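You operate a simulated robot arm through the tools that you are given. There is no shell and no other tool. Be economical: measure what you need, move in short steps, check, and stop when the job is done.

The job below is to be done with a simulated two-armed robot. You get a single attempt, and the scene is never put back.

## Task
Pick up the blue bottle that says "OIL" from the rim of the plate with one hand, pass it to the other hand and put it on the inverter top of the front unit on rack one. Set down upright: blue bottle.

It is judged by the outcome, as a careful person would: the job done as asked, and still so three seconds after it is handed in. It fails if anything else is knocked over, pushed out of place, dropped, spilled or broken.

## Robot
Two 7-joint arms with two-finger parallel grippers on one trunk, on a base that drives. Base frame: it is fixed to the floor where the robot stands at the start and does not move with it; the origin is under the middle of the robot, x ahead of it, y to its left, z up. Lengths are in mm, angles in rad, forces in N, time in s.
The left shoulder is at the start at [60, 143, 926], the right one opposite. With the tool pointing down near the work surface each hand reaches from about 260 to 560 mm from the robot's upright axis, wherever it stands, measured 20 degrees to its own side. Places, roughly: blue bottle [2750, -1000, 1000]; inverter top of the front unit on rack one [4500, -2000, 1200]. Payload 1.57 kg a hand.
The TCP of each hand is the grasp point between the finger pads, 30 mm short of the fingertips. In the tool frame z runs along the fingers and y along their closing line. The gripper opens to 110 mm. The fingers are 24 mm wide and 12 mm thick; the gripper's body (48 by 112 mm) begins 78 mm behind the TCP.
Orientation is that of the tool frame in the base frame, as [roll, pitch, yaw] about the fixed x, y, z axes, in that order (R = Rz(yaw) Ry(pitch) Rx(roll)). With the fingers straight down and closing along the base's y, the tool's x points along the base's -x, its y along +y and its z along -z.

## Interface
- The arms move only by the tool step_arm. It takes "left_rows", "right_rows" or both (then of equal length, played together; a hand with none holds still); each is one flat list of numbers, 7 for each row, row after row: the turn, a rotation vector about the tool's x, y, z in rad, then the shift along the tool's x, y, z in m, then the gripper command, from -1 (shut) to 1 (fully open), values between in proportion. In form: [rx, ry, rz, dx, dy, dz, fingers, rx, ry, rz, dx, dy, dz, fingers, ...]. A call has 1 to 10 rows; each row shifts and turns the commanded pose from where the row before left it, along the tool's axes as they then stand. A row lasts 0.2 s, in which the tool goes at most 50 mm and 0.15 rad; a call with a longer step from one row to the next is refused whole, and so is a gripper value outside its range. Where a pose cannot be reached the arm comes as near as it can. A force on the tool above 40 N (or 10 N above the force at the start of the call, whichever is more), or a blocked arm, ends the call early, and 0.2 s more pass. Each finger travels about 45 mm/s and halts on what it meets, pressing with about 34 N; the grip force reading is that of the motor and also rises with nothing between the fingers. The clock runs only during rows and for 0.2 s after the last one: add rows that do not move to give the fingers time. The reply holds the time, the measured pose of the TCP, the force on the tool along the base axes, the opening and the grip force, in the units named above and with some noise, with the torque about the TCP (base axes, N m) and any sound that the robot's microphone picked up, and new pictures: "pictures" is both (left out), scene, wrist or none (wrist: the cameras of the hands that moved).
- Cameras (640 x 400 px; columns grow to the right, rows downward): "scene" is now at [52.8, -16.8, 1547]; the picture's right is [-0.19, -0.98, 0.00], its down [-0.65, 0.13, -0.75] and it looks along [0.74, -0.15, -0.66] (base axes); focal length 262 px, centre (320, 200). "left" rides on the left gripper at [70, -16, -141] in its tool frame; the picture's right is [0.23, 0.97, 0.00], its down [-0.86, 0.20, -0.48] and it looks along [-0.47, 0.11, 0.88] (tool axes); focal length 222 px, centre (320, 200). "right" rides on the right gripper at [70, 16, -141] in its tool frame; the picture's right is [-0.23, 0.97, 0.00], its down [-0.86, -0.20, -0.48] and it looks along [-0.47, -0.11, 0.88] (tool axes); focal length 222 px, centre (320, 200). There is no depth. A picture from a camera that has moved, and an enlarged one, comes with that camera's place and axes in the base frame and with its lens.
- slide_trunk(by): slides the trunk up (or, below 0, down) by that many mm; the arms and the scene camera ride with it, the base frame stays. It gives what a move gives, with no picture.
- steer(legs): drives the robot by 1 to 6 legs, each [ahead, left, turn to the left] in mm, mm and rad, along the robot's own axes; the way and the turn of a leg run together, so that a leg with both is an arc; at most 1500 mm and 3.142 rad a leg. The arms and the cameras ride along, it lands a little off, and it stops where it bumps. It gives what a move gives, and a new picture of the scene camera.
- head_to(pan, tilt): turns the head with the scene camera to pan (to the left, within 1.501 rad either way) and tilt (down, from -0.506 to 1.204), counted from straight ahead of the robot. It gives what a move gives, and a new picture of the scene camera.
- inspect(camera, box): a new picture of the part [left, top, right, bottom] of that camera's present view, enlarged. It takes no simulated time.
- job_done(): hands the job in; it is judged then, once.

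Work in short steps. Places have to be worked out from the pictures, the camera data and where the tool is seen: move nearer, look again, correct. Check each grasp and each placing, and mend what went wrong. You have 135 turns and 274 pictures in all, those below and enlarged ones among them. Open the grippers and draw the arms clear of the work before you hand the job in, unless the task says otherwise; then end with one line.

The tools are called as a command line: name --argument value ..., lists and objects as JSON in quotes. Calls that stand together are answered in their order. step_arm: Moves the arms, as the interface text tells. Its arguments: {"type":"object","properties":{"left_rows":{"type":"array","items":{"type":"number"}},"right_rows":{"type":"array","items":{"type":"number"}},"pictures":{"type":"string","enum":["both","scene","wrist","none"]}},"required":[]} The other tools are called the same way: slide_trunk (by) slides the trunk up or down; steer (legs) drives the base; head_to (pan, tilt) turns the head that bears the scene camera; inspect (camera, box) takes an enlarged picture of a part of a camera's view; job_done () hands the job in.

At the start:

```text
clock: 0.0
left_ee_pos: [496.2, 190.2, 1109.8]
left_tcp_rot: [3.141, 0.004, 3.142]
left_force: [0.2, 0.4, 0.0]
left_torque: [0.02, -0.01, 0.01]
left_gripper_width: 109.9
left_grip_force: 0.0
right_ee_pos: [508.4, -271.0, 999.7]
right_tcp_rot: [3.141, -0.001, 3.141]
right_force: [0.2, 0.1, 0.0]
right_torque: [-0.02, 0.02, 0.0]
right_gripper_width: 110.2
right_grip_force: 0.0
trunk travel left (down, up): [-525.0, 65.0]
robot x, y, heading: [-0.4, 1.1, -0.001]
head pan, tilt: [-0.195, 0.721]
```

scene: 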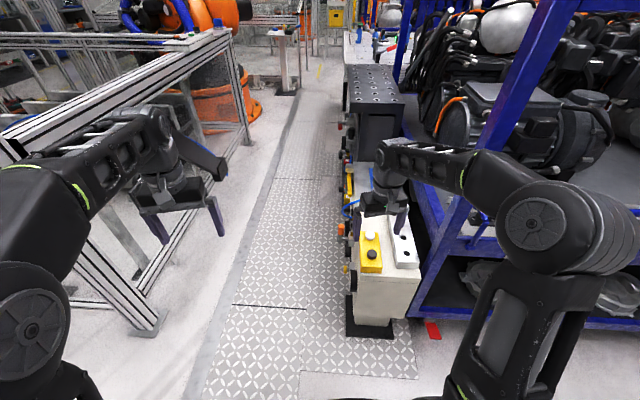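
right: 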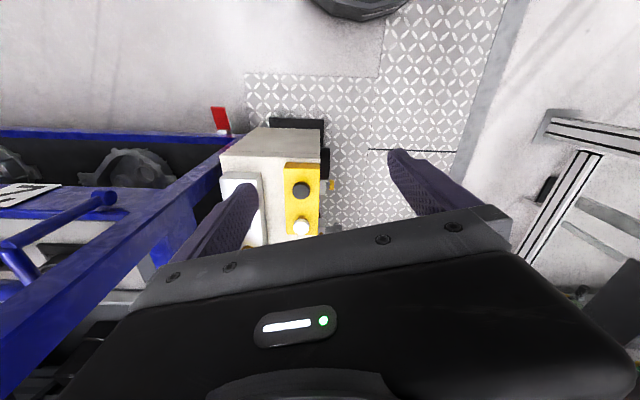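
left: 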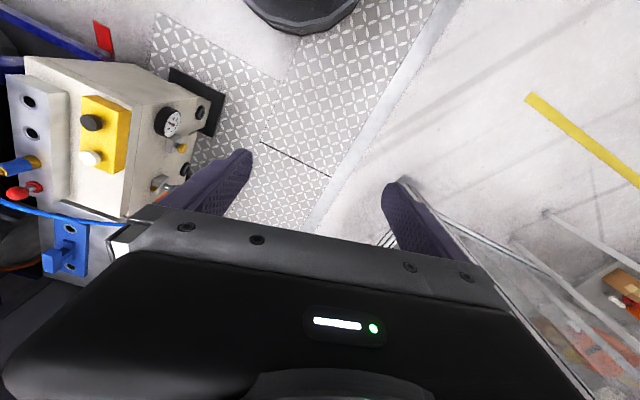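

The blue bottle isn't visible yet. I'll look with the head more level, toward the bottle's rough direction.

head_to --pan -0.35 --tilt 0.25

```text
clock: 0.9
left_ee_pos: [497.2, 190.8, 1110.1]
left_tcp_rot: [3.142, 0.005, -3.141]
left_force: [-0.8, 0.1, 0.2]
left_torque: [0.01, -0.02, 0.04]
left_gripper_width: 110.0
left_grip_force: 0.1
right_ee_pos: [509.2, -270.5, 998.3]
right_tcp_rot: [3.14, 0.001, 3.141]
right_force: [0.5, 0.5, 0.5]
right_torque: [-0.02, -0.01, -0.02]
right_gripper_width: 109.9
right_grip_force: 0.1
trunk travel left (down, up): [-525.0, 65.0]
robot x, y, heading: [2.5, 1.7, -0.001]
head pan, tilt: [-0.351, 0.25]
camera scene: at [58.0, -32.5, 1589.5], right [-0.34, -0.94, 0.0], down [-0.23, 0.09, -0.97], along [0.91, -0.33, -0.25], focal length 262 px, centre (320, 200)
```

scene: 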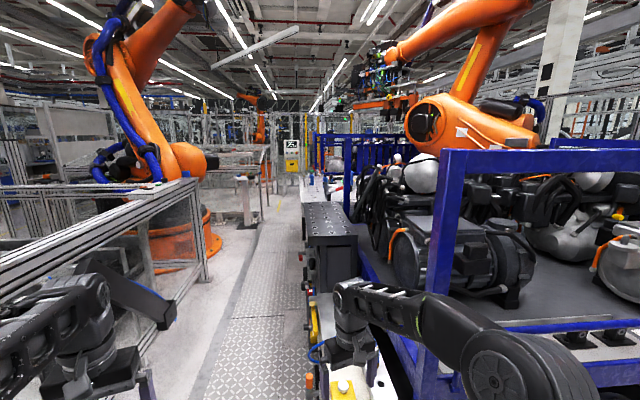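

Projecting the bottle's rough place gives about pixel (320,188). I'll zoom there and onto the inverter's projected area.

inspect --camera "scene" --box '[270, 120, 430, 220]'

inspect --camera "scene" --box '[340, 120, 640, 320]'

```text
4.00 times, centred on (350, 170) of scene
camera zoom: at [58.0, -32.5, 1589.5], right [-0.34, -0.94, 0.0], down [-0.23, 0.09, -0.97], along [0.91, -0.33, -0.25], focal length 1047 px, centre (200, 320)
```

zoom: 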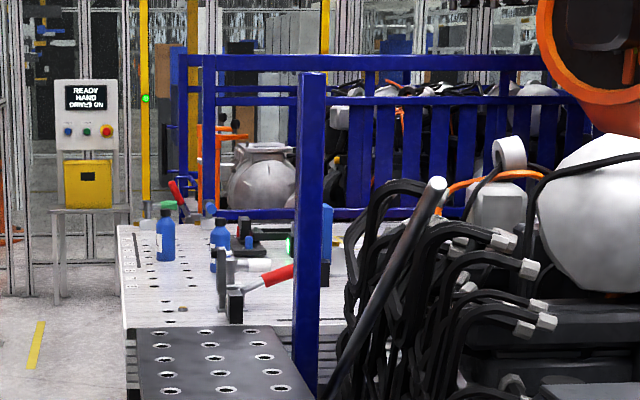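

```text
2.00 times, centred on (490, 220) of scene
camera zoom: at [58.0, -32.5, 1589.5], right [-0.34, -0.94, 0.0], down [-0.23, 0.09, -0.97], along [0.91, -0.33, -0.25], focal length 523 px, centre (-20, 160)
```

zoom: 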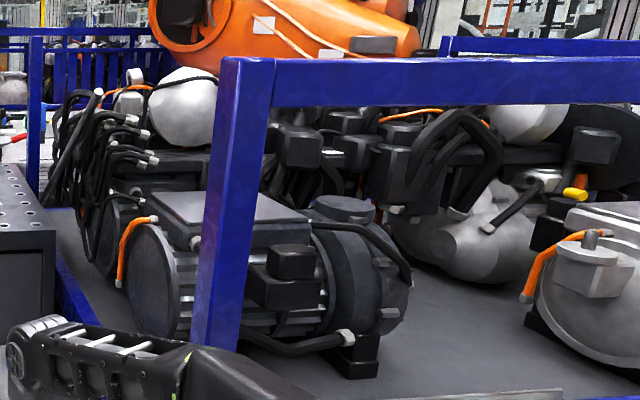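

The aisle runs at about -0.28 rad heading, with a machine and table on the right (v≈-150) and a fence on the left (v≈1060). Two blue bottles stand on the white perforated table. I'll shift left and align with the aisle.

steer --legs '[[0, 400, 0], [0, 0, -0.283]]'

head_to --pan -0.1 --tilt 0.45

```text
clock: 4.3
left_ee_pos: [530.3, 426.7, 1110.5]
left_tcp_rot: [3.141, 0.005, 2.85]
left_force: [0.6, -0.2, -0.4]
left_torque: [0.0, -0.01, 0.02]
left_gripper_width: 110.0
left_grip_force: 0.0
right_ee_pos: [409.5, -18.5, 999.0]
right_tcp_rot: [3.141, -0.001, 2.849]
right_force: [0.6, -0.6, -0.3]
right_torque: [0.02, 0.04, 0.0]
right_gripper_width: 109.8
right_grip_force: 0.0
trunk travel left (down, up): [-525.0, 65.0]
robot x, y, heading: [-1.6, 388.4, -0.293]
head pan, tilt: [-0.351, 0.25]
camera scene: at [46.3, 340.0, 1589.6], right [-0.6, -0.8, 0.0], down [-0.2, 0.15, -0.97], along [0.78, -0.58, -0.25], focal length 262 px, centre (320, 200)
```

scene: 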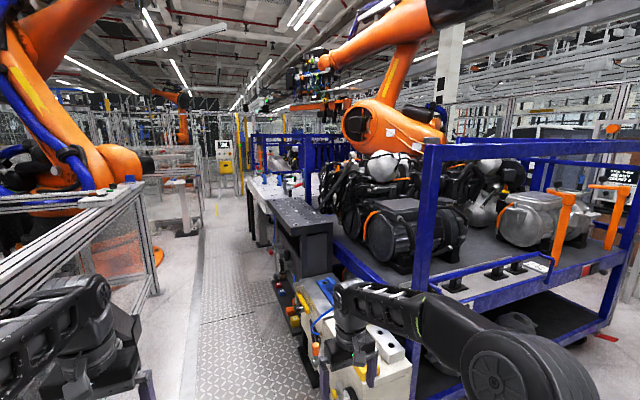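

```text
clock: 5.1
left_ee_pos: [531.1, 427.8, 1110.4]
left_tcp_rot: [3.142, 0.002, 2.849]
left_force: [-0.3, -0.4, 0.1]
left_torque: [-0.01, 0.02, 0.01]
left_gripper_width: 109.8
left_grip_force: 0.1
right_ee_pos: [410.2, -17.0, 1000.5]
right_tcp_rot: [3.14, 0.0, 2.85]
right_force: [0.6, -0.2, -0.2]
right_torque: [-0.01, 0.01, 0.03]
right_gripper_width: 110.0
right_grip_force: 0.1
trunk travel left (down, up): [-525.0, 65.0]
robot x, y, heading: [-2.9, 386.8, -0.289]
head pan, tilt: [-0.099, 0.45]
camera scene: at [56.7, 361.2, 1571.0], right [-0.38, -0.92, 0.0], down [-0.4, 0.17, -0.9], along [0.83, -0.34, -0.43], focal length 262 px, centre (320, 200)
```

scene: 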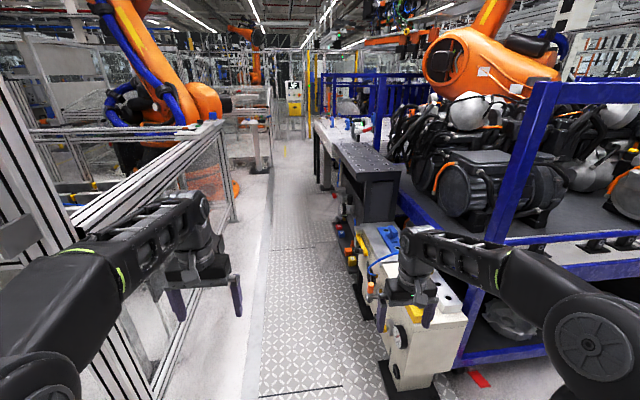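

I'm aligned with the aisle, with clearance on both sides. Driving ahead 1500 mm.

steer --legs '[[1500, 20, 0]]'

head_to --pan -0.5 --tilt 0.4

```text
refused: leg 1 is longer than a leg can be; nothing moved
```

```text
clock: 5.9
left_ee_pos: [532.2, 428.9, 1109.5]
left_tcp_rot: [3.14, 0.003, 2.852]
left_force: [0.1, 0.0, 0.8]
left_torque: [0.01, -0.02, 0.0]
left_gripper_width: 110.1
left_grip_force: 0.0
right_ee_pos: [409.7, -17.6, 1000.7]
right_tcp_rot: [-3.141, 0.0, 2.849]
right_force: [-0.3, 0.1, 0.8]
right_torque: [0.01, 0.0, -0.01]
right_gripper_width: 110.1
right_grip_force: 0.1
trunk travel left (down, up): [-525.0, 65.0]
robot x, y, heading: [-0.3, 386.7, -0.29]
head pan, tilt: [-0.499, 0.4]
camera scene: at [37.0, 330.5, 1575.6], right [-0.71, -0.7, 0.0], down [-0.27, 0.28, -0.92], along [0.65, -0.65, -0.39], focal length 262 px, centre (320, 200)
```

scene: 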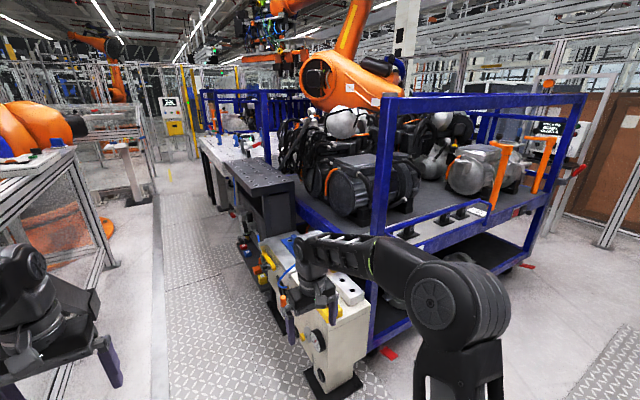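

The leg was over 1500 mm in total, so I'm driving a slightly shorter one.

steer --legs '[[1480, 0, 0]]'

inspect --camera "scene" --box '[160, 80, 400, 230]'

```text
clock: 13.1
left_ee_pos: [1907.1, -44.6, 1110.2]
left_tcp_rot: [-3.141, 0.004, 2.803]
left_force: [0.9, -0.4, -0.2]
left_torque: [0.0, 0.01, 0.0]
left_gripper_width: 110.0
left_grip_force: 0.1
right_ee_pos: [1764.8, -483.5, 1000.4]
right_tcp_rot: [3.141, 0.0, 2.802]
right_force: [-6.0, 14.4, -0.8]
right_torque: [0.3, 0.1, -0.51]
right_gripper_width: 99.4
right_grip_force: 0.2
trunk travel left (down, up): [-525.0, 65.0]
robot x, y, heading: [1371.3, -59.8, -0.34]
head pan, tilt: [-0.499, 0.4]
camera scene: at [1409.3, -118.0, 1575.7], right [-0.74, -0.67, 0.0], down [-0.26, 0.29, -0.92], along [0.62, -0.69, -0.39], focal length 262 px, centre (320, 200)
```

scene: 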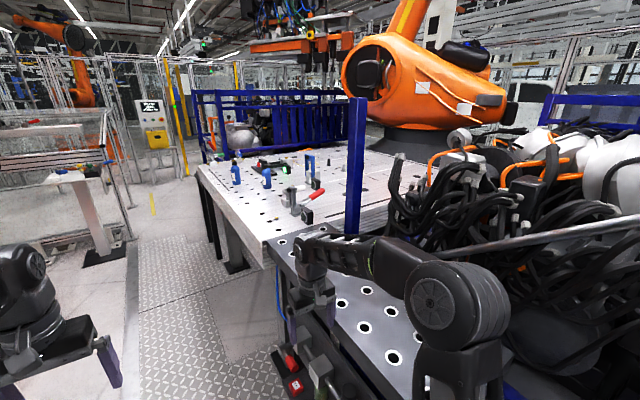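

```text
2.67 times, centred on (280, 155) of scene
camera zoom: at [1409.3, -118.0, 1575.7], right [-0.74, -0.67, 0.0], down [-0.26, 0.29, -0.92], along [0.62, -0.69, -0.39], focal length 698 px, centre (427, 320)
```

zoom: 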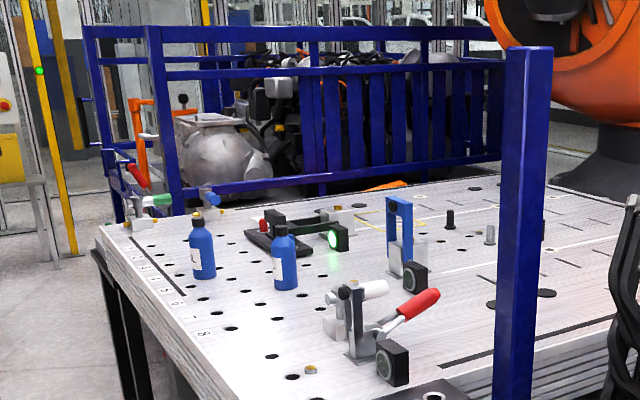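

The right finger is rubbing something on the dark table's side (14 N), and the heading has drifted to -0.34. I'll shift left and straighten.

steer --legs '[[0, 160, 0], [0, 0, 0.05]]'

inspect --camera "scene" --box '[240, 220, 480, 370]'

```text
clock: 15.0
left_ee_pos: [1961.4, 133.0, 1110.4]
left_tcp_rot: [3.14, 0.003, 2.854]
left_force: [0.6, 0.3, 1.1]
left_torque: [-0.07, -0.04, -0.01]
left_gripper_width: 110.1
left_grip_force: 0.2
right_ee_pos: [1840.6, -311.2, 1000.6]
right_tcp_rot: [3.141, -0.002, 2.853]
right_force: [0.5, -0.1, 0.3]
right_torque: [-0.01, -0.01, 0.02]
right_gripper_width: 110.1
right_grip_force: 0.0
trunk travel left (down, up): [-525.0, 65.0]
robot x, y, heading: [1427.2, 95.6, -0.288]
head pan, tilt: [-0.499, 0.4]
camera scene: at [1467.2, 35.1, 1575.6], right [-0.71, -0.71, 0.0], down [-0.27, 0.28, -0.92], along [0.65, -0.65, -0.39], focal length 262 px, centre (320, 200)
```

scene: 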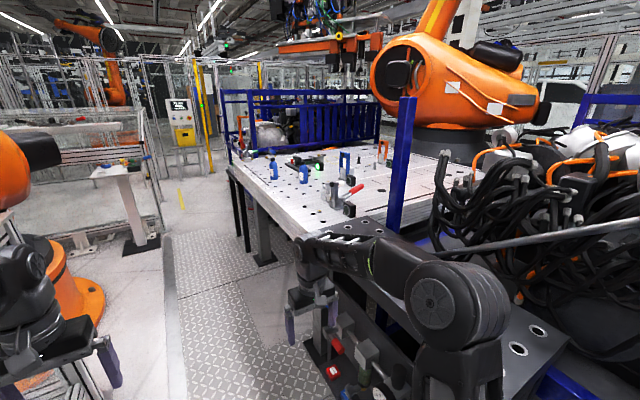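

```text
2.67 times, centred on (360, 295) of scene
camera zoom: at [1467.2, 35.1, 1575.6], right [-0.71, -0.71, 0.0], down [-0.27, 0.28, -0.92], along [0.65, -0.65, -0.39], focal length 698 px, centre (213, -53)
```

zoom: 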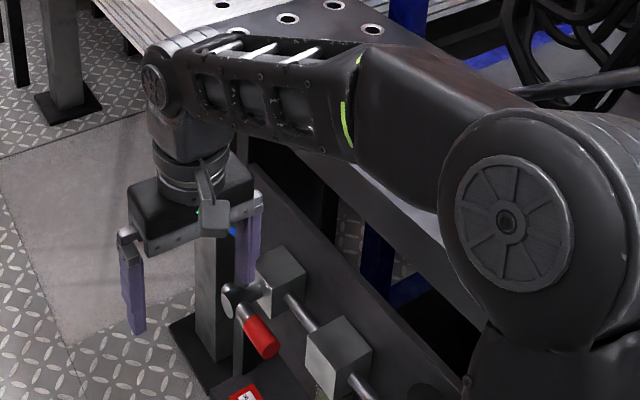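

Now zooming in on the two bottles to read their labels.

inspect --camera "scene" --box '[240, 140, 336, 200]'

```text
6.67 times, centred on (288, 170) of scene
camera zoom: at [1467.2, 35.1, 1575.6], right [-0.71, -0.71, 0.0], down [-0.27, 0.28, -0.92], along [0.65, -0.65, -0.39], focal length 1744 px, centre (533, 400)
```

zoom: 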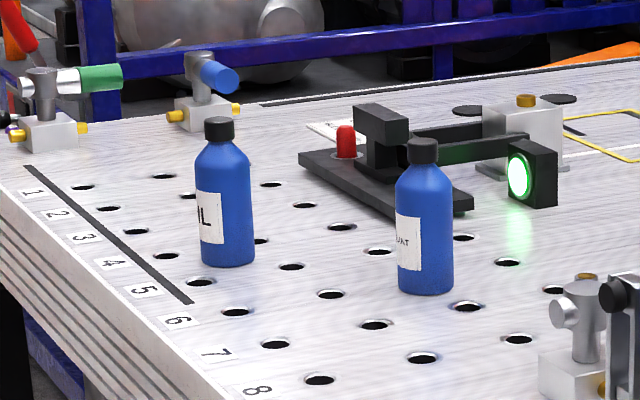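

The left bottle reads "..IL" (the OIL bottle) near the plate's left rim; the other reads "..ANT" (coolant). OIL is at roughly (3100,-1080). I'll drive along the aisle about 1450 mm and look again.

steer --legs '[[1400, 100, 0.0]]'

head_to --pan -0.8 --tilt 0.5

```text
clock: 22.0
left_ee_pos: [3338.3, -191.9, 1110.1]
left_tcp_rot: [-3.141, 0.005, 2.838]
left_force: [-0.5, -0.3, 0.1]
left_torque: [0.0, -0.01, -0.02]
left_gripper_width: 110.1
left_grip_force: 0.0
right_ee_pos: [3212.6, -634.0, 999.6]
right_tcp_rot: [3.14, -0.003, 2.838]
right_force: [-0.8, 0.1, -0.4]
right_torque: [0.01, -0.04, 0.05]
right_gripper_width: 110.3
right_grip_force: 0.1
trunk travel left (down, up): [-525.0, 65.0]
robot x, y, heading: [2804.8, -224.8, -0.305]
head pan, tilt: [-0.499, 0.4]
camera scene: at [2842.7, -283.0, 1575.6], right [-0.72, -0.69, 0.0], down [-0.27, 0.28, -0.92], along [0.64, -0.66, -0.39], focal length 262 px, centre (320, 200)
```

scene: 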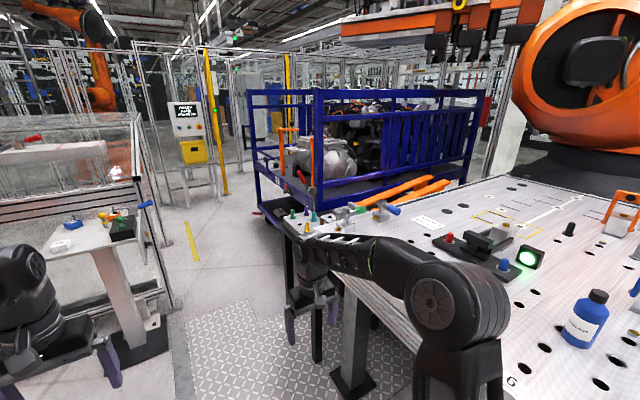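

```text
clock: 22.8
left_ee_pos: [3337.2, -192.1, 1109.8]
left_tcp_rot: [-3.141, 0.004, 2.838]
left_force: [0.1, -0.1, 0.5]
left_torque: [0.01, -0.02, 0.0]
left_gripper_width: 110.2
left_grip_force: 0.0
right_ee_pos: [3211.0, -635.4, 998.5]
right_tcp_rot: [3.139, -0.002, 2.838]
right_force: [-0.1, 0.4, 0.0]
right_torque: [-0.02, 0.01, 0.0]
right_gripper_width: 109.8
right_grip_force: 0.0
trunk travel left (down, up): [-525.0, 65.0]
robot x, y, heading: [2806.7, -225.3, -0.308]
head pan, tilt: [-0.799, 0.499]
camera scene: at [2819.2, -297.5, 1566.5], right [-0.89, -0.45, 0.0], down [-0.22, 0.43, -0.88], along [0.4, -0.78, -0.48], focal length 262 px, centre (320, 200)
```

scene: 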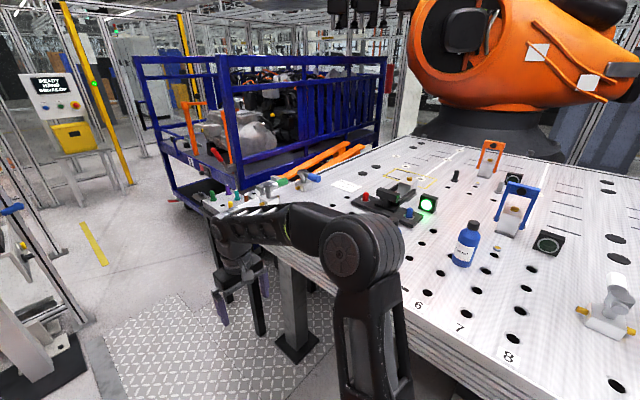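

The OIL bottle seems hidden behind the right arm now. I'll zoom to identify the visible bottle and the rack.

inspect --camera "scene" --box '[330, 170, 570, 320]'

inspect --camera "scene" --box '[130, 40, 390, 202]'

inspect --camera "right" --box '[0, 0, 640, 400]'

```text
2.67 times, centred on (450, 245) of scene
camera zoom: at [2819.2, -297.5, 1566.5], right [-0.89, -0.45, 0.0], down [-0.22, 0.43, -0.88], along [0.4, -0.78, -0.48], focal length 698 px, centre (-27, 80)
```

zoom: 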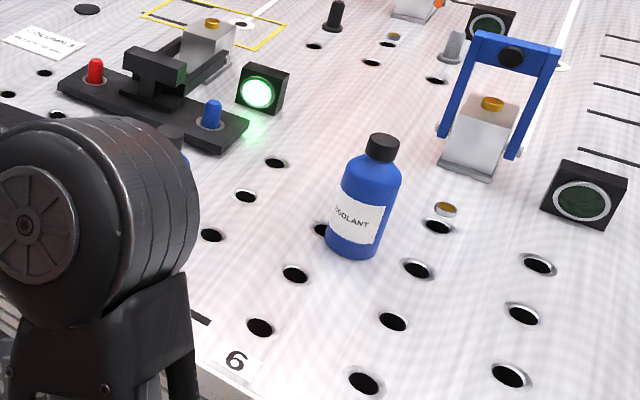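

```text
2.46 times, centred on (260, 121) of scene
camera zoom: at [2819.2, -297.5, 1566.5], right [-0.89, -0.45, 0.0], down [-0.22, 0.43, -0.88], along [0.4, -0.78, -0.48], focal length 644 px, centre (468, 394)
```

zoom: 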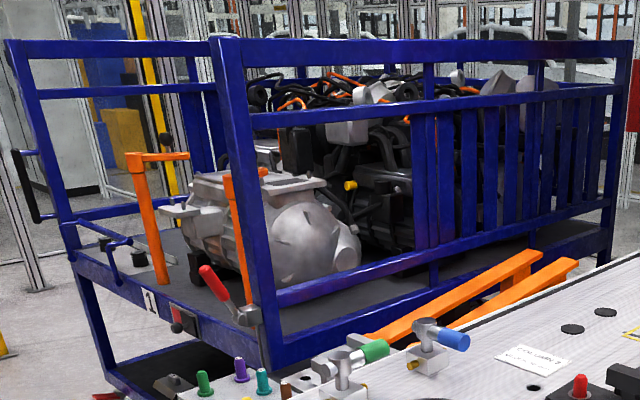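

```text
1.00 times, centred on (320, 200) of right (not enlarged: the box is as wide or as high as the picture)
camera zoom: at [3149.4, -598.8, 1142.2], right [0.51, 0.86, 0.0], down [0.76, -0.45, 0.48], along [0.41, -0.24, -0.88], focal length 222 px, centre (320, 200)
```

zoom: 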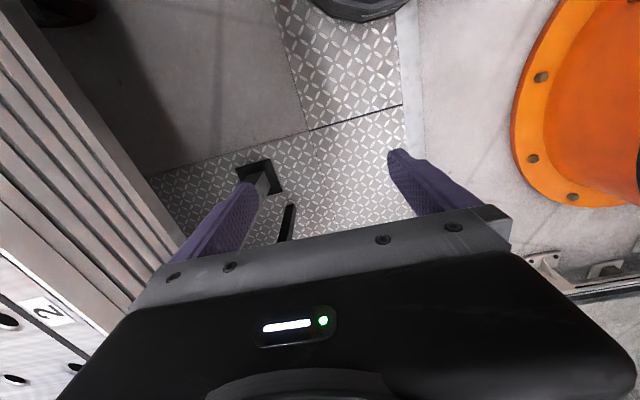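

Triangulating: OIL bottle at about (2921,-970), cap top z≈1148, table top z≈990; coolant at (2707,-1057). My right fingertips sit below table height, so I'll raise the trunk and both hands before turning to the table.

slide_trunk --by 65

step_arm --left_rows '[0, 0, 0, 0, 0, -0.025, 1, 0, 0, 0, 0, 0, -0.025, 1, 0, 0, 0, 0, 0, -0.025, 1, 0, 0, 0, 0, 0, -0.025, 1]' --right_rows '[0, 0, 0, 0, 0, -0.05, 1, 0, 0, 0, 0, 0, -0.05, 1, 0, 0, 0, 0, 0, -0.05, 1, 0, 0, 0, 0, 0, -0.05, 1]' --pictures "scene"

```text
clock: 23.8
left_ee_pos: [3337.0, -191.7, 1175.8]
left_tcp_rot: [3.141, 0.003, 2.838]
left_force: [0.1, -1.5, 0.2]
left_torque: [0.01, -0.01, 0.01]
left_gripper_width: 109.9
left_grip_force: 0.1
right_ee_pos: [3211.2, -635.1, 1064.0]
right_tcp_rot: [3.14, -0.001, 2.837]
right_force: [-1.0, 0.4, 0.1]
right_torque: [-0.01, 0.04, 0.01]
right_gripper_width: 110.0
right_grip_force: 0.1
trunk travel left (down, up): [-590.0, 0.0]
robot x, y, heading: [2802.5, -222.2, -0.302]
head pan, tilt: [-0.799, 0.499]
```

```text
clock: 24.8
left_ee_pos: [3339.5, -193.0, 1175.0]
left_tcp_rot: [3.141, 0.002, 2.838]
left_force: [0.2, -0.6, 0.0]
left_torque: [0.0, 0.04, -0.02]
left_gripper_width: 109.8
left_grip_force: 0.1
left hand out of reach, approached as far as the arm can: row 1, 2, 3, 4
right_ee_pos: [3205.9, -637.7, 1175.6]
right_tcp_rot: [-3.112, 0.027, 2.84]
right_force: [-0.1, 1.0, 0.1]
right_torque: [-0.01, 0.03, -0.01]
right_gripper_width: 110.2
right_grip_force: 0.1
right hand out of reach, approached as far as the arm can: row 2, 3, 4
trunk travel left (down, up): [-590.0, 0.0]
robot x, y, heading: [2805.2, -225.5, -0.305]
head pan, tilt: [-0.799, 0.499]
camera scene: at [2820.0, -297.9, 1631.4], right [-0.89, -0.45, 0.0], down [-0.22, 0.43, -0.88], along [0.4, -0.78, -0.48], focal length 262 px, centre (320, 200)
```

scene: 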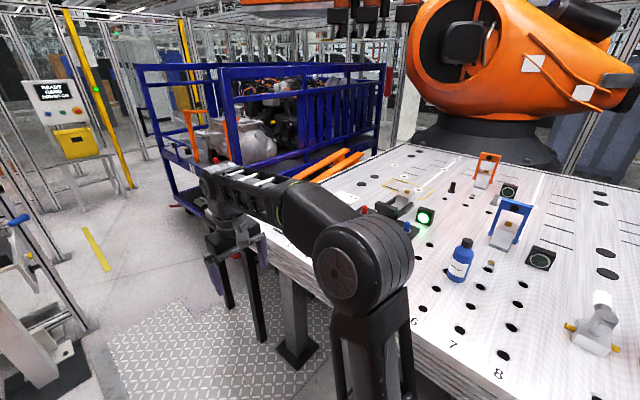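

Both hands are at z≈1175 (fingertips ≈1145, above the table). I'll turn to face the table; the hands' swing radius (~640) doesn't reach the bottles.

steer --legs '[[0, 0, -1.56]]'

head_to --pan 0.25 --tilt 0.65

```text
clock: 29.1
left_ee_pos: [2833.8, -755.9, 1176.0]
left_tcp_rot: [-3.14, 0.004, 1.257]
left_force: [-0.3, -0.5, -0.9]
left_torque: [0.01, 0.0, 0.01]
left_gripper_width: 110.3
left_grip_force: 0.2
right_ee_pos: [2390.4, -617.7, 1175.6]
right_tcp_rot: [-3.112, 0.026, 1.26]
right_force: [-0.1, -0.4, 1.0]
right_torque: [0.0, 0.01, 0.01]
right_gripper_width: 109.9
right_grip_force: 0.1
trunk travel left (down, up): [-590.0, 0.0]
robot x, y, heading: [2807.6, -222.8, -1.887]
head pan, tilt: [-0.799, 0.499]
camera scene: at [2733.9, -236.9, 1631.5], right [-0.44, 0.9, 0.0], down [0.43, 0.21, -0.88], along [-0.79, -0.39, -0.48], focal length 262 px, centre (320, 200)
```

scene: 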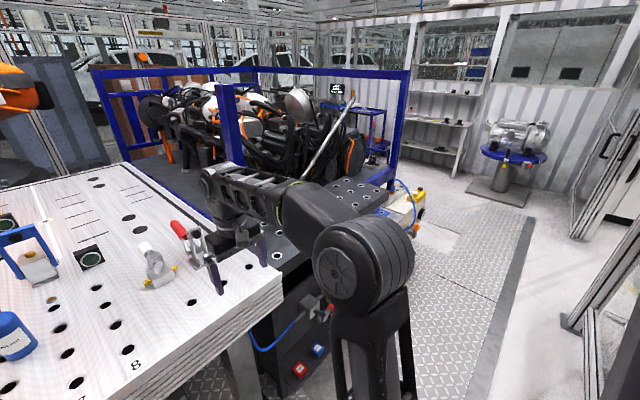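

```text
clock: 30.4
left_ee_pos: [2834.8, -756.0, 1175.9]
left_tcp_rot: [3.141, 0.002, 1.257]
left_force: [-0.2, -0.5, -0.3]
left_torque: [-0.02, 0.01, -0.01]
left_gripper_width: 110.1
left_grip_force: 0.0
right_ee_pos: [2390.5, -618.2, 1175.5]
right_tcp_rot: [-3.112, 0.028, 1.258]
right_force: [0.0, 0.7, 0.1]
right_torque: [-0.03, 0.0, 0.01]
right_gripper_width: 110.0
right_grip_force: 0.1
trunk travel left (down, up): [-590.0, 0.0]
robot x, y, heading: [2802.9, -227.6, -1.885]
head pan, tilt: [0.25, 0.649]
camera scene: at [2810.0, -283.4, 1618.1], right [-1.0, 0.07, 0.0], down [0.04, 0.6, -0.8], along [-0.05, -0.79, -0.6], focal length 262 px, centre (320, 200)
```

scene: 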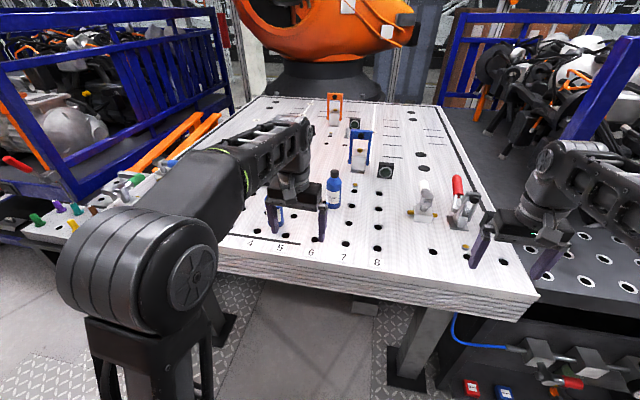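

The OIL bottle is behind the left gripper (about 177 mm ahead and 149 mm left of it). I'll drive left 150 mm and look.

steer --legs '[[0, 160, 0.02]]'

inspect --camera "left" --box '[0, 0, 640, 400]'

```text
clock: 31.8
left_ee_pos: [2996.0, -803.5, 1174.7]
left_tcp_rot: [-3.139, 0.001, 1.275]
left_force: [-0.2, -0.8, -0.6]
left_torque: [0.04, 0.07, 0.04]
left_gripper_width: 110.1
left_grip_force: 0.1
right_ee_pos: [2550.5, -674.0, 1176.8]
right_tcp_rot: [-3.11, 0.029, 1.279]
right_force: [1.1, 0.3, 0.0]
right_torque: [0.0, 0.04, 0.0]
right_gripper_width: 110.1
right_grip_force: 0.1
trunk travel left (down, up): [-590.0, 0.0]
robot x, y, heading: [2958.0, -271.1, -1.867]
head pan, tilt: [0.25, 0.649]
camera scene: at [2964.1, -331.5, 1618.1], right [-1.0, 0.05, 0.0], down [0.03, 0.6, -0.8], along [-0.04, -0.8, -0.6], focal length 262 px, centre (320, 200)
```

scene: 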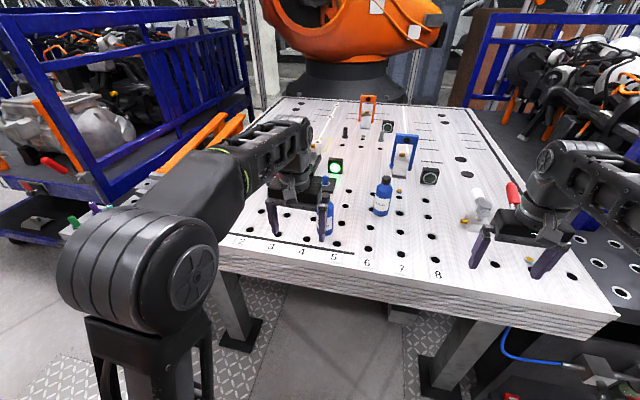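

```text
1.00 times, centred on (320, 200) of left (not enlarged: the box is as wide or as high as the picture)
camera zoom: at [3001.5, -731.4, 1317.0], right [1.0, -0.07, 0.0], down [-0.06, -0.87, 0.48], along [-0.03, -0.48, -0.88], focal length 222 px, centre (320, 200)
```

zoom: 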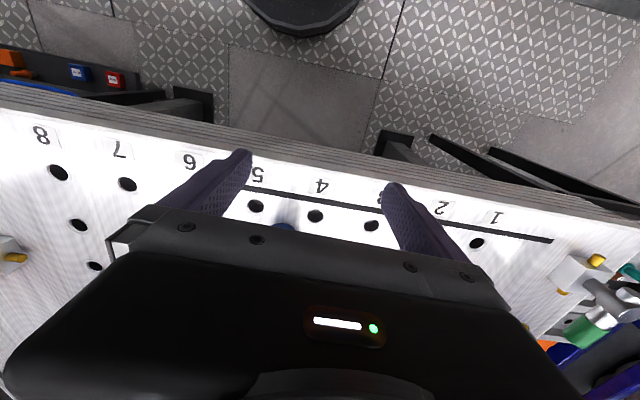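

The bottle is just ahead of the left fingers. I'll zoom in for precise pixel coordinates.

inspect --camera "scene" --box '[260, 140, 420, 240]'

```text
4.00 times, centred on (340, 190) of scene
camera zoom: at [2964.1, -331.5, 1618.1], right [-1.0, 0.05, 0.0], down [0.03, 0.6, -0.8], along [-0.04, -0.8, -0.6], focal length 1047 px, centre (240, 240)
```

zoom: 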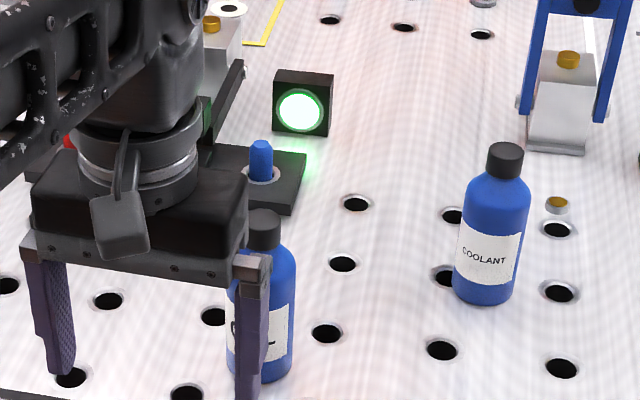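

Bottle: about (2915,-976), top z≈1150, body Ø≈58, height ≈160. It's 189 mm ahead of the left hand and 27 mm to its right; the open fingers straddle it laterally. I'll drive ahead 120 mm and right 27 mm.

steer --legs '[[110, -28, 0]]'

inspect --camera "left" --box '[0, 0, 640, 400]'

inspect --camera "scene" --box '[240, 140, 400, 240]'

```text
clock: 33.0
left_ee_pos: [2936.9, -900.5, 1175.9]
left_tcp_rot: [-3.141, 0.001, 1.28]
left_force: [0.0, -0.2, -0.2]
left_torque: [0.02, -0.02, -0.01]
left_gripper_width: 110.0
left_grip_force: 0.0
right_ee_pos: [2491.5, -772.4, 1174.6]
right_tcp_rot: [-3.112, 0.025, 1.279]
right_force: [-0.4, 0.1, 0.4]
right_torque: [0.04, -0.02, -0.01]
right_gripper_width: 109.8
right_grip_force: 0.1
trunk travel left (down, up): [-590.0, 0.0]
robot x, y, heading: [2898.9, -370.1, -1.873]
head pan, tilt: [0.25, 0.649]
camera scene: at [2903.7, -429.2, 1618.0], right [-1.0, 0.04, 0.0], down [0.03, 0.6, -0.8], along [-0.03, -0.8, -0.61], focal length 262 px, centre (320, 200)
```

scene: 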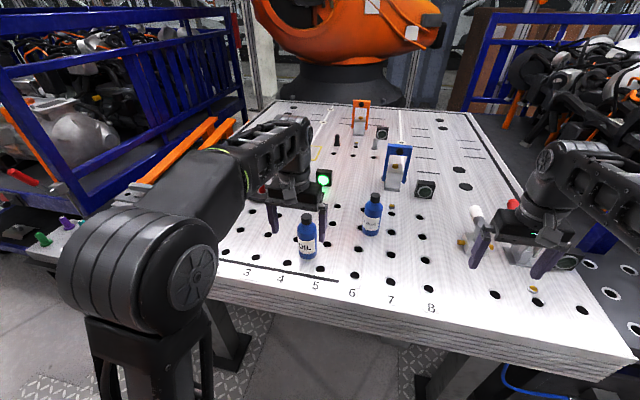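

```text
1.00 times, centred on (320, 200) of left (not enlarged: the box is as wide or as high as the picture)
camera zoom: at [2942.7, -828.8, 1316.7], right [1.0, -0.06, 0.0], down [-0.06, -0.88, 0.48], along [-0.03, -0.48, -0.88], focal length 222 px, centre (320, 200)
```

zoom: 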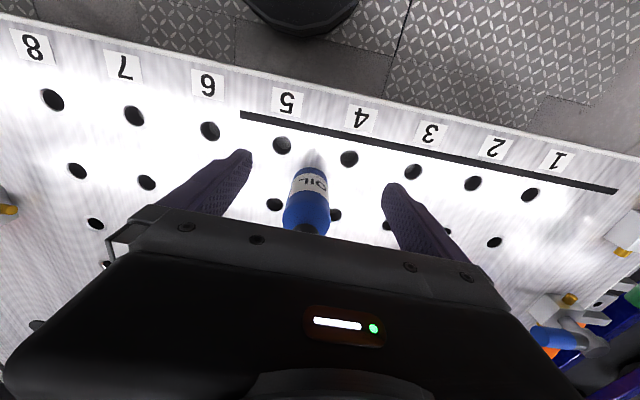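

```text
4.00 times, centred on (320, 190) of scene
camera zoom: at [2903.7, -429.2, 1618.0], right [-1.0, 0.04, 0.0], down [0.03, 0.6, -0.8], along [-0.03, -0.8, -0.61], focal length 1047 px, centre (320, 240)
```

zoom: 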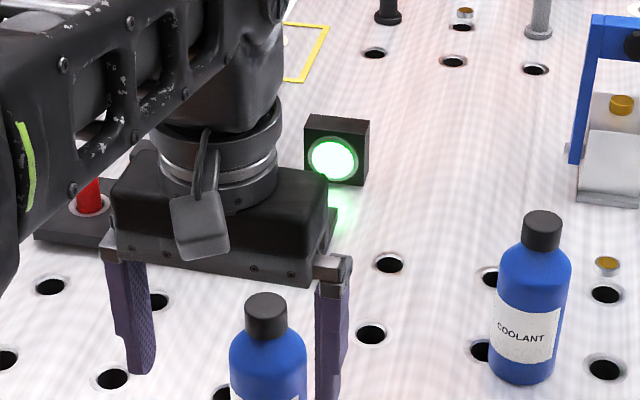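

The bottle lies centred between the fingers laterally (5 mm off) and 72 mm further ahead. Driving that distance keeps the arm well within reach.

steer --legs '[[72, 5, 0]]'

inspect --camera "left" --box '[0, 0, 640, 400]'

inspect --camera "scene" --box '[240, 160, 400, 260]'

```text
clock: 34.0
left_ee_pos: [2921.9, -970.8, 1174.5]
left_tcp_rot: [3.141, 0.002, 1.279]
left_force: [-0.1, -0.5, -0.5]
left_torque: [0.04, -0.04, 0.03]
left_gripper_width: 110.2
left_grip_force: 0.0
right_ee_pos: [2476.7, -843.7, 1175.2]
right_tcp_rot: [-3.113, 0.025, 1.279]
right_force: [0.3, -0.6, -0.6]
right_torque: [0.05, -0.02, 0.01]
right_gripper_width: 110.0
right_grip_force: 0.0
trunk travel left (down, up): [-590.0, 0.0]
robot x, y, heading: [2885.3, -443.6, -1.862]
head pan, tilt: [0.25, 0.649]
camera scene: at [2888.2, -500.3, 1618.0], right [-1.0, 0.04, 0.0], down [0.03, 0.61, -0.8], along [-0.03, -0.79, -0.61], focal length 262 px, centre (320, 200)
```

scene: 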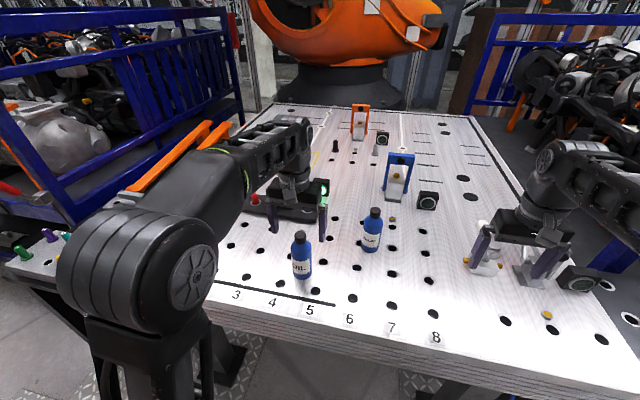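

```text
1.00 times, centred on (320, 200) of left (not enlarged: the box is as wide or as high as the picture)
camera zoom: at [2927.1, -899.8, 1316.5], right [1.0, -0.06, 0.0], down [-0.05, -0.88, 0.48], along [-0.03, -0.48, -0.88], focal length 222 px, centre (320, 200)
```

zoom: 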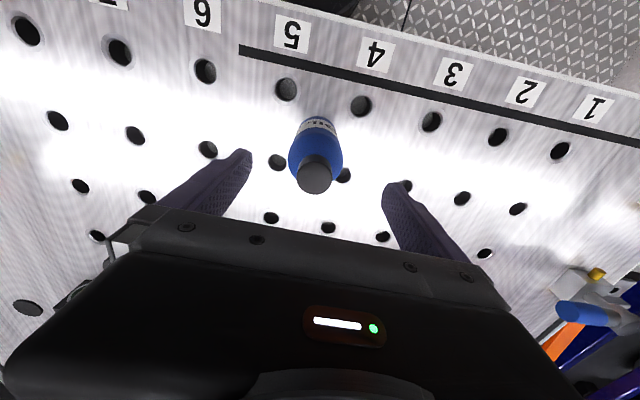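

```text
4.00 times, centred on (320, 210) of scene
camera zoom: at [2888.2, -500.3, 1618.0], right [-1.0, 0.04, 0.0], down [0.03, 0.61, -0.8], along [-0.03, -0.79, -0.61], focal length 1047 px, centre (320, 160)
```

zoom: 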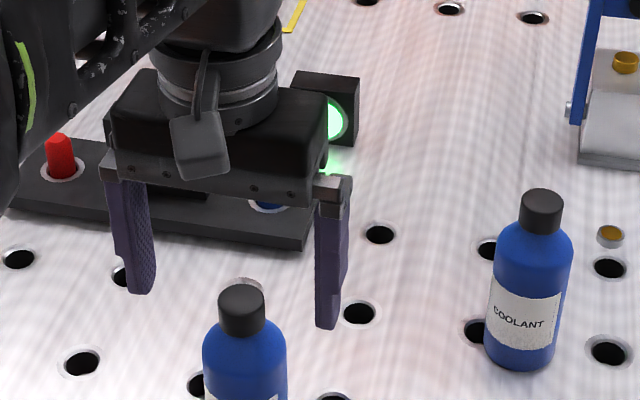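

The cap is centred between the fingertips in the wrist view. I'll descend 78 mm to TCP z≈1097 (palm stays ~25 mm above the cap).

step_arm --left_rows '[0, 0, 0, 0, 0, 0.026, 1, 0, 0, 0, 0, 0, 0.026, 1, 0, 0, 0, 0, 0, 0.026, 1, 0, 0, 0, 0, 0, 0, 1]' --pictures "both"

```text
clock: 35.0
left_ee_pos: [2920.9, -969.7, 1096.9]
left_tcp_rot: [-3.141, 0.003, 1.28]
left_force: [0.2, 0.0, -0.3]
left_torque: [0.03, -0.01, 0.03]
left_gripper_width: 110.0
left_grip_force: 0.1
right_ee_pos: [2476.4, -840.8, 1176.3]
right_tcp_rot: [-3.114, 0.028, 1.28]
right_force: [0.0, 0.6, 1.4]
right_torque: [-0.03, 0.0, -0.03]
right_gripper_width: 110.1
right_grip_force: 0.1
trunk travel left (down, up): [-590.0, 0.0]
robot x, y, heading: [2886.6, -441.9, -1.865]
head pan, tilt: [0.25, 0.649]
camera scene: at [2888.6, -497.9, 1618.1], right [-1.0, 0.04, 0.0], down [0.03, 0.6, -0.8], along [-0.03, -0.8, -0.6], focal length 262 px, centre (320, 200)
camera left: at [2925.4, -896.5, 1238.8], right [1.0, -0.06, 0.0], down [-0.05, -0.87, 0.48], along [-0.03, -0.48, -0.88], focal length 222 px, centre (320, 200)
```

scene: 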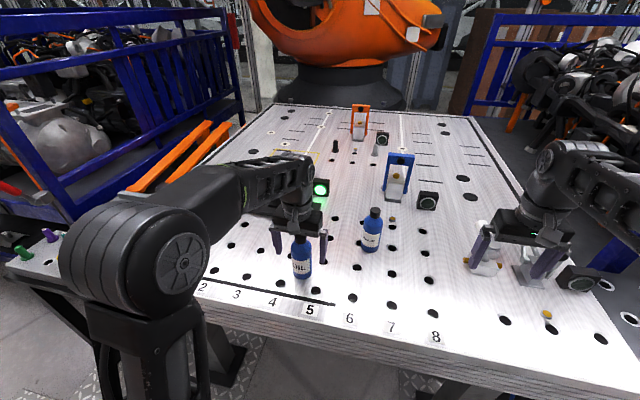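
left: 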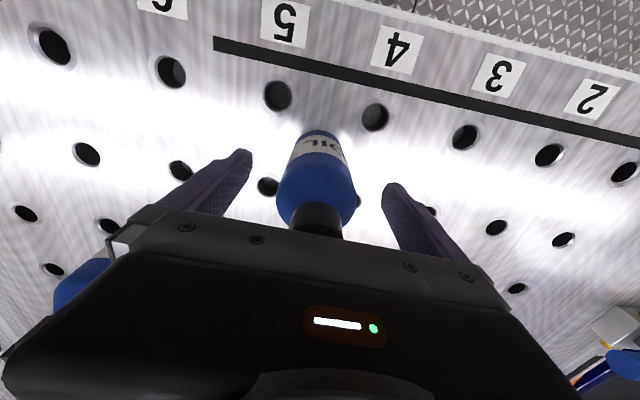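

Fingers straddle the body, about 5 mm off centre. Closing.

step_arm --left_rows '[0, 0, 0, -0.004, 0, 0, 0.4, 0, 0, 0, 0, 0, 0, -0.2, 0, 0, 0, 0, 0, 0, -1, 0, 0, 0, 0, 0, 0, -1, 0, 0, 0, 0, 0, 0, -1, 0, 0, 0, 0, 0, 0, -1]' --pictures "wrist"

```text
clock: 36.4
left_ee_pos: [2919.4, -973.4, 1097.1]
left_tcp_rot: [-3.14, 0.005, 1.279]
left_force: [-1.1, 0.2, 0.6]
left_torque: [0.08, 0.15, 0.01]
left_gripper_width: 55.5
left_grip_force: 33.9
right_ee_pos: [2476.7, -842.3, 1175.6]
right_tcp_rot: [-3.111, 0.028, 1.282]
right_force: [-0.7, -0.3, 0.2]
right_torque: [0.0, 0.0, 0.02]
right_gripper_width: 109.9
right_grip_force: 0.1
trunk travel left (down, up): [-590.0, 0.0]
robot x, y, heading: [2882.1, -436.0, -1.864]
head pan, tilt: [0.25, 0.649]
camera left: at [2924.9, -900.7, 1239.5], right [1.0, -0.06, 0.0], down [-0.05, -0.87, 0.48], along [-0.03, -0.48, -0.88], focal length 222 px, centre (320, 200)
```

left: 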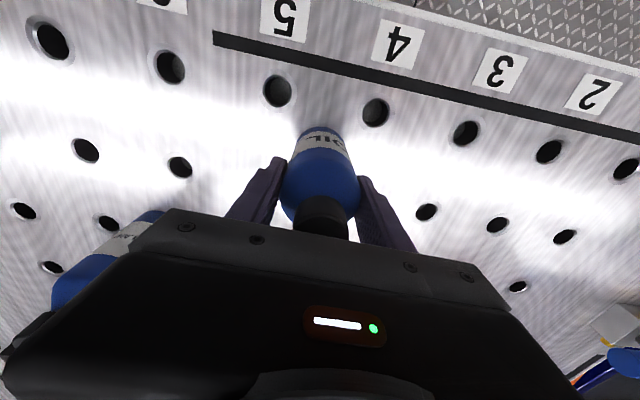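

Gripped at 55.5 mm. Lifting about 75 mm.

step_arm --left_rows '[0, 0, 0, 0, 0, -0.02, -1, 0, 0, 0, 0, 0, -0.025, -1, 0, 0, 0, 0, 0, -0.025, -1, 0, 0, 0, 0, 0, 0, -1]' --pictures "scene"

```text
clock: 37.4
left_ee_pos: [2920.2, -974.2, 1169.2]
left_tcp_rot: [3.141, 0.003, 1.279]
left_force: [0.2, -0.1, -3.5]
left_torque: [-0.01, -0.02, 0.04]
left_gripper_width: 55.4
left_grip_force: 33.9
right_ee_pos: [2475.6, -842.5, 1175.2]
right_tcp_rot: [-3.11, 0.027, 1.282]
right_force: [0.5, -0.2, 1.1]
right_torque: [0.02, -0.02, 0.04]
right_gripper_width: 109.7
right_grip_force: 0.0
trunk travel left (down, up): [-590.0, 0.0]
robot x, y, heading: [2885.1, -437.3, -1.87]
head pan, tilt: [0.25, 0.649]
camera scene: at [2888.7, -498.6, 1618.1], right [-1.0, 0.04, 0.0], down [0.03, 0.6, -0.8], along [-0.03, -0.8, -0.6], focal length 262 px, centre (320, 200)
```

scene: 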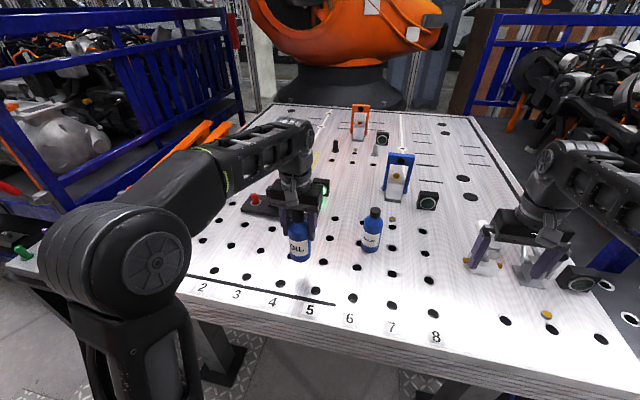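

The bottle lifts cleanly (≈3.5 N). I'll back off 250 mm from the table for room to hand over.

steer --legs '[[-250, 0, 0]]'

head_to --pan 0.8 --tilt 0.45

```text
clock: 39.2
left_ee_pos: [2992.0, -738.8, 1169.2]
left_tcp_rot: [-3.141, 0.004, 1.282]
left_force: [0.9, -0.6, -2.5]
left_torque: [-0.02, -0.01, 0.01]
left_gripper_width: 55.3
left_grip_force: 33.6
right_ee_pos: [2547.5, -609.9, 1175.9]
right_tcp_rot: [-3.11, 0.028, 1.283]
right_force: [-0.9, -0.4, -0.4]
right_torque: [-0.04, 0.06, 0.01]
right_gripper_width: 110.2
right_grip_force: 0.1
trunk travel left (down, up): [-590.0, 0.0]
robot x, y, heading: [2953.2, -205.5, -1.86]
head pan, tilt: [0.25, 0.649]
camera scene: at [2959.6, -262.7, 1618.1], right [-1.0, 0.04, 0.0], down [0.02, 0.6, -0.8], along [-0.03, -0.8, -0.6], focal length 262 px, centre (320, 200)
```

scene: 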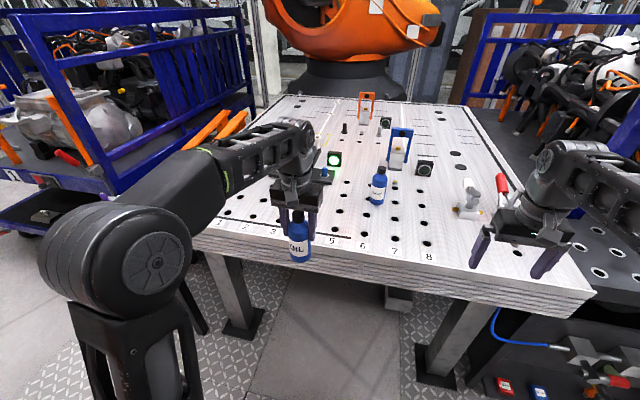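

```text
clock: 40.2
left_ee_pos: [2992.7, -739.9, 1169.3]
left_tcp_rot: [3.141, 0.002, 1.281]
left_force: [0.7, -0.4, -3.4]
left_torque: [-0.01, 0.01, 0.01]
left_gripper_width: 55.2
left_grip_force: 34.0
right_ee_pos: [2547.1, -609.6, 1175.5]
right_tcp_rot: [-3.113, 0.028, 1.283]
right_force: [0.3, 0.3, 0.9]
right_torque: [-0.01, -0.01, -0.03]
right_gripper_width: 110.0
right_grip_force: 0.1
trunk travel left (down, up): [-590.0, 0.0]
robot x, y, heading: [2955.9, -205.0, -1.856]
head pan, tilt: [0.799, 0.45]
camera scene: at [3007.4, -257.6, 1635.9], right [-0.87, -0.49, 0.0], down [-0.21, 0.38, -0.9], along [0.44, -0.79, -0.44], focal length 262 px, centre (320, 200)
```

scene: 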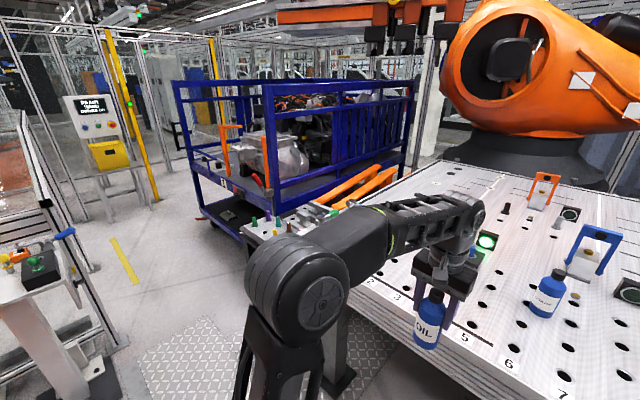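

inspect --camera "scene" --box '[160, 70, 336, 180]'

```text
3.64 times, centred on (248, 125) of scene
camera zoom: at [3007.4, -257.6, 1635.9], right [-0.87, -0.49, 0.0], down [-0.21, 0.38, -0.9], along [0.44, -0.79, -0.44], focal length 952 px, centre (582, 473)
```

zoom: 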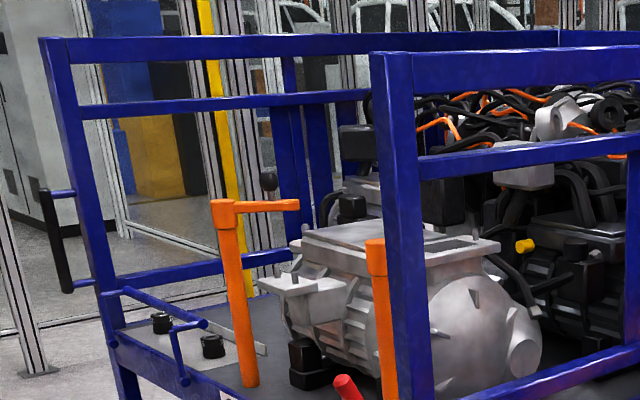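

The rack's front end (label 1, between the two posts) is open, and the silver front unit's flat lid is the inverter top. Handover plan: left holds the bottle top-down; right comes in from the back-right with fingers tilted about 35° down and grips the lower body. First I reorient the right hand, lowering it and yawing 30° left.

step_arm --right_rows '[0, 0, 0, 0, 0, 0.03, 1, 0, 0, -0.131, 0, 0, 0.03, 1, 0, 0, -0.131, 0, 0, 0.03, 1, 0, 0, -0.131, 0, 0, 0, 1, 0, 0, -0.131, 0, 0, 0, 1, 0, -0.12, 0, 0, 0, 0, 1, 0, -0.12, 0, 0, 0, 0, 1, 0, -0.12, 0, 0, 0, 0, 1]' --pictures "none"

head_to --pan 0.0 --tilt 0.7

```text
clock: 42.0
left_ee_pos: [2991.0, -739.7, 1169.2]
left_tcp_rot: [3.14, 0.004, 1.282]
left_force: [-0.4, 0.7, -2.6]
left_torque: [-0.01, -0.01, -0.03]
left_gripper_width: 55.3
left_grip_force: 33.4
right_ee_pos: [2545.0, -610.1, 1085.8]
right_tcp_rot: [-3.099, 0.372, 1.825]
right_force: [-0.7, 0.8, -0.6]
right_torque: [0.0, -0.02, -0.01]
right_gripper_width: 109.8
right_grip_force: 0.1
trunk travel left (down, up): [-590.0, 0.0]
robot x, y, heading: [2954.2, -202.3, -1.86]
head pan, tilt: [0.799, 0.45]
```

```text
clock: 43.1
left_ee_pos: [2992.1, -740.2, 1168.3]
left_tcp_rot: [3.141, 0.002, 1.28]
left_force: [0.2, 0.1, -2.9]
left_torque: [0.03, -0.02, -0.03]
left_gripper_width: 55.2
left_grip_force: 34.6
right_ee_pos: [2544.6, -609.5, 1085.1]
right_tcp_rot: [-3.1, 0.367, 1.822]
right_force: [0.1, -0.4, -0.3]
right_torque: [0.02, -0.01, 0.01]
right_gripper_width: 109.8
right_grip_force: 0.1
trunk travel left (down, up): [-590.0, 0.0]
robot x, y, heading: [2955.6, -206.9, -1.858]
head pan, tilt: [0.0, 0.7]
camera scene: at [2938.4, -258.8, 1613.8], right [-0.96, 0.29, 0.0], down [0.18, 0.62, -0.76], along [-0.22, -0.73, -0.64], focal length 262 px, centre (320, 200)
```

scene: 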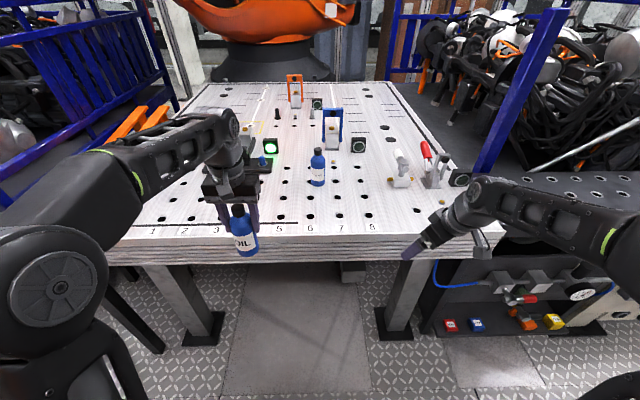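

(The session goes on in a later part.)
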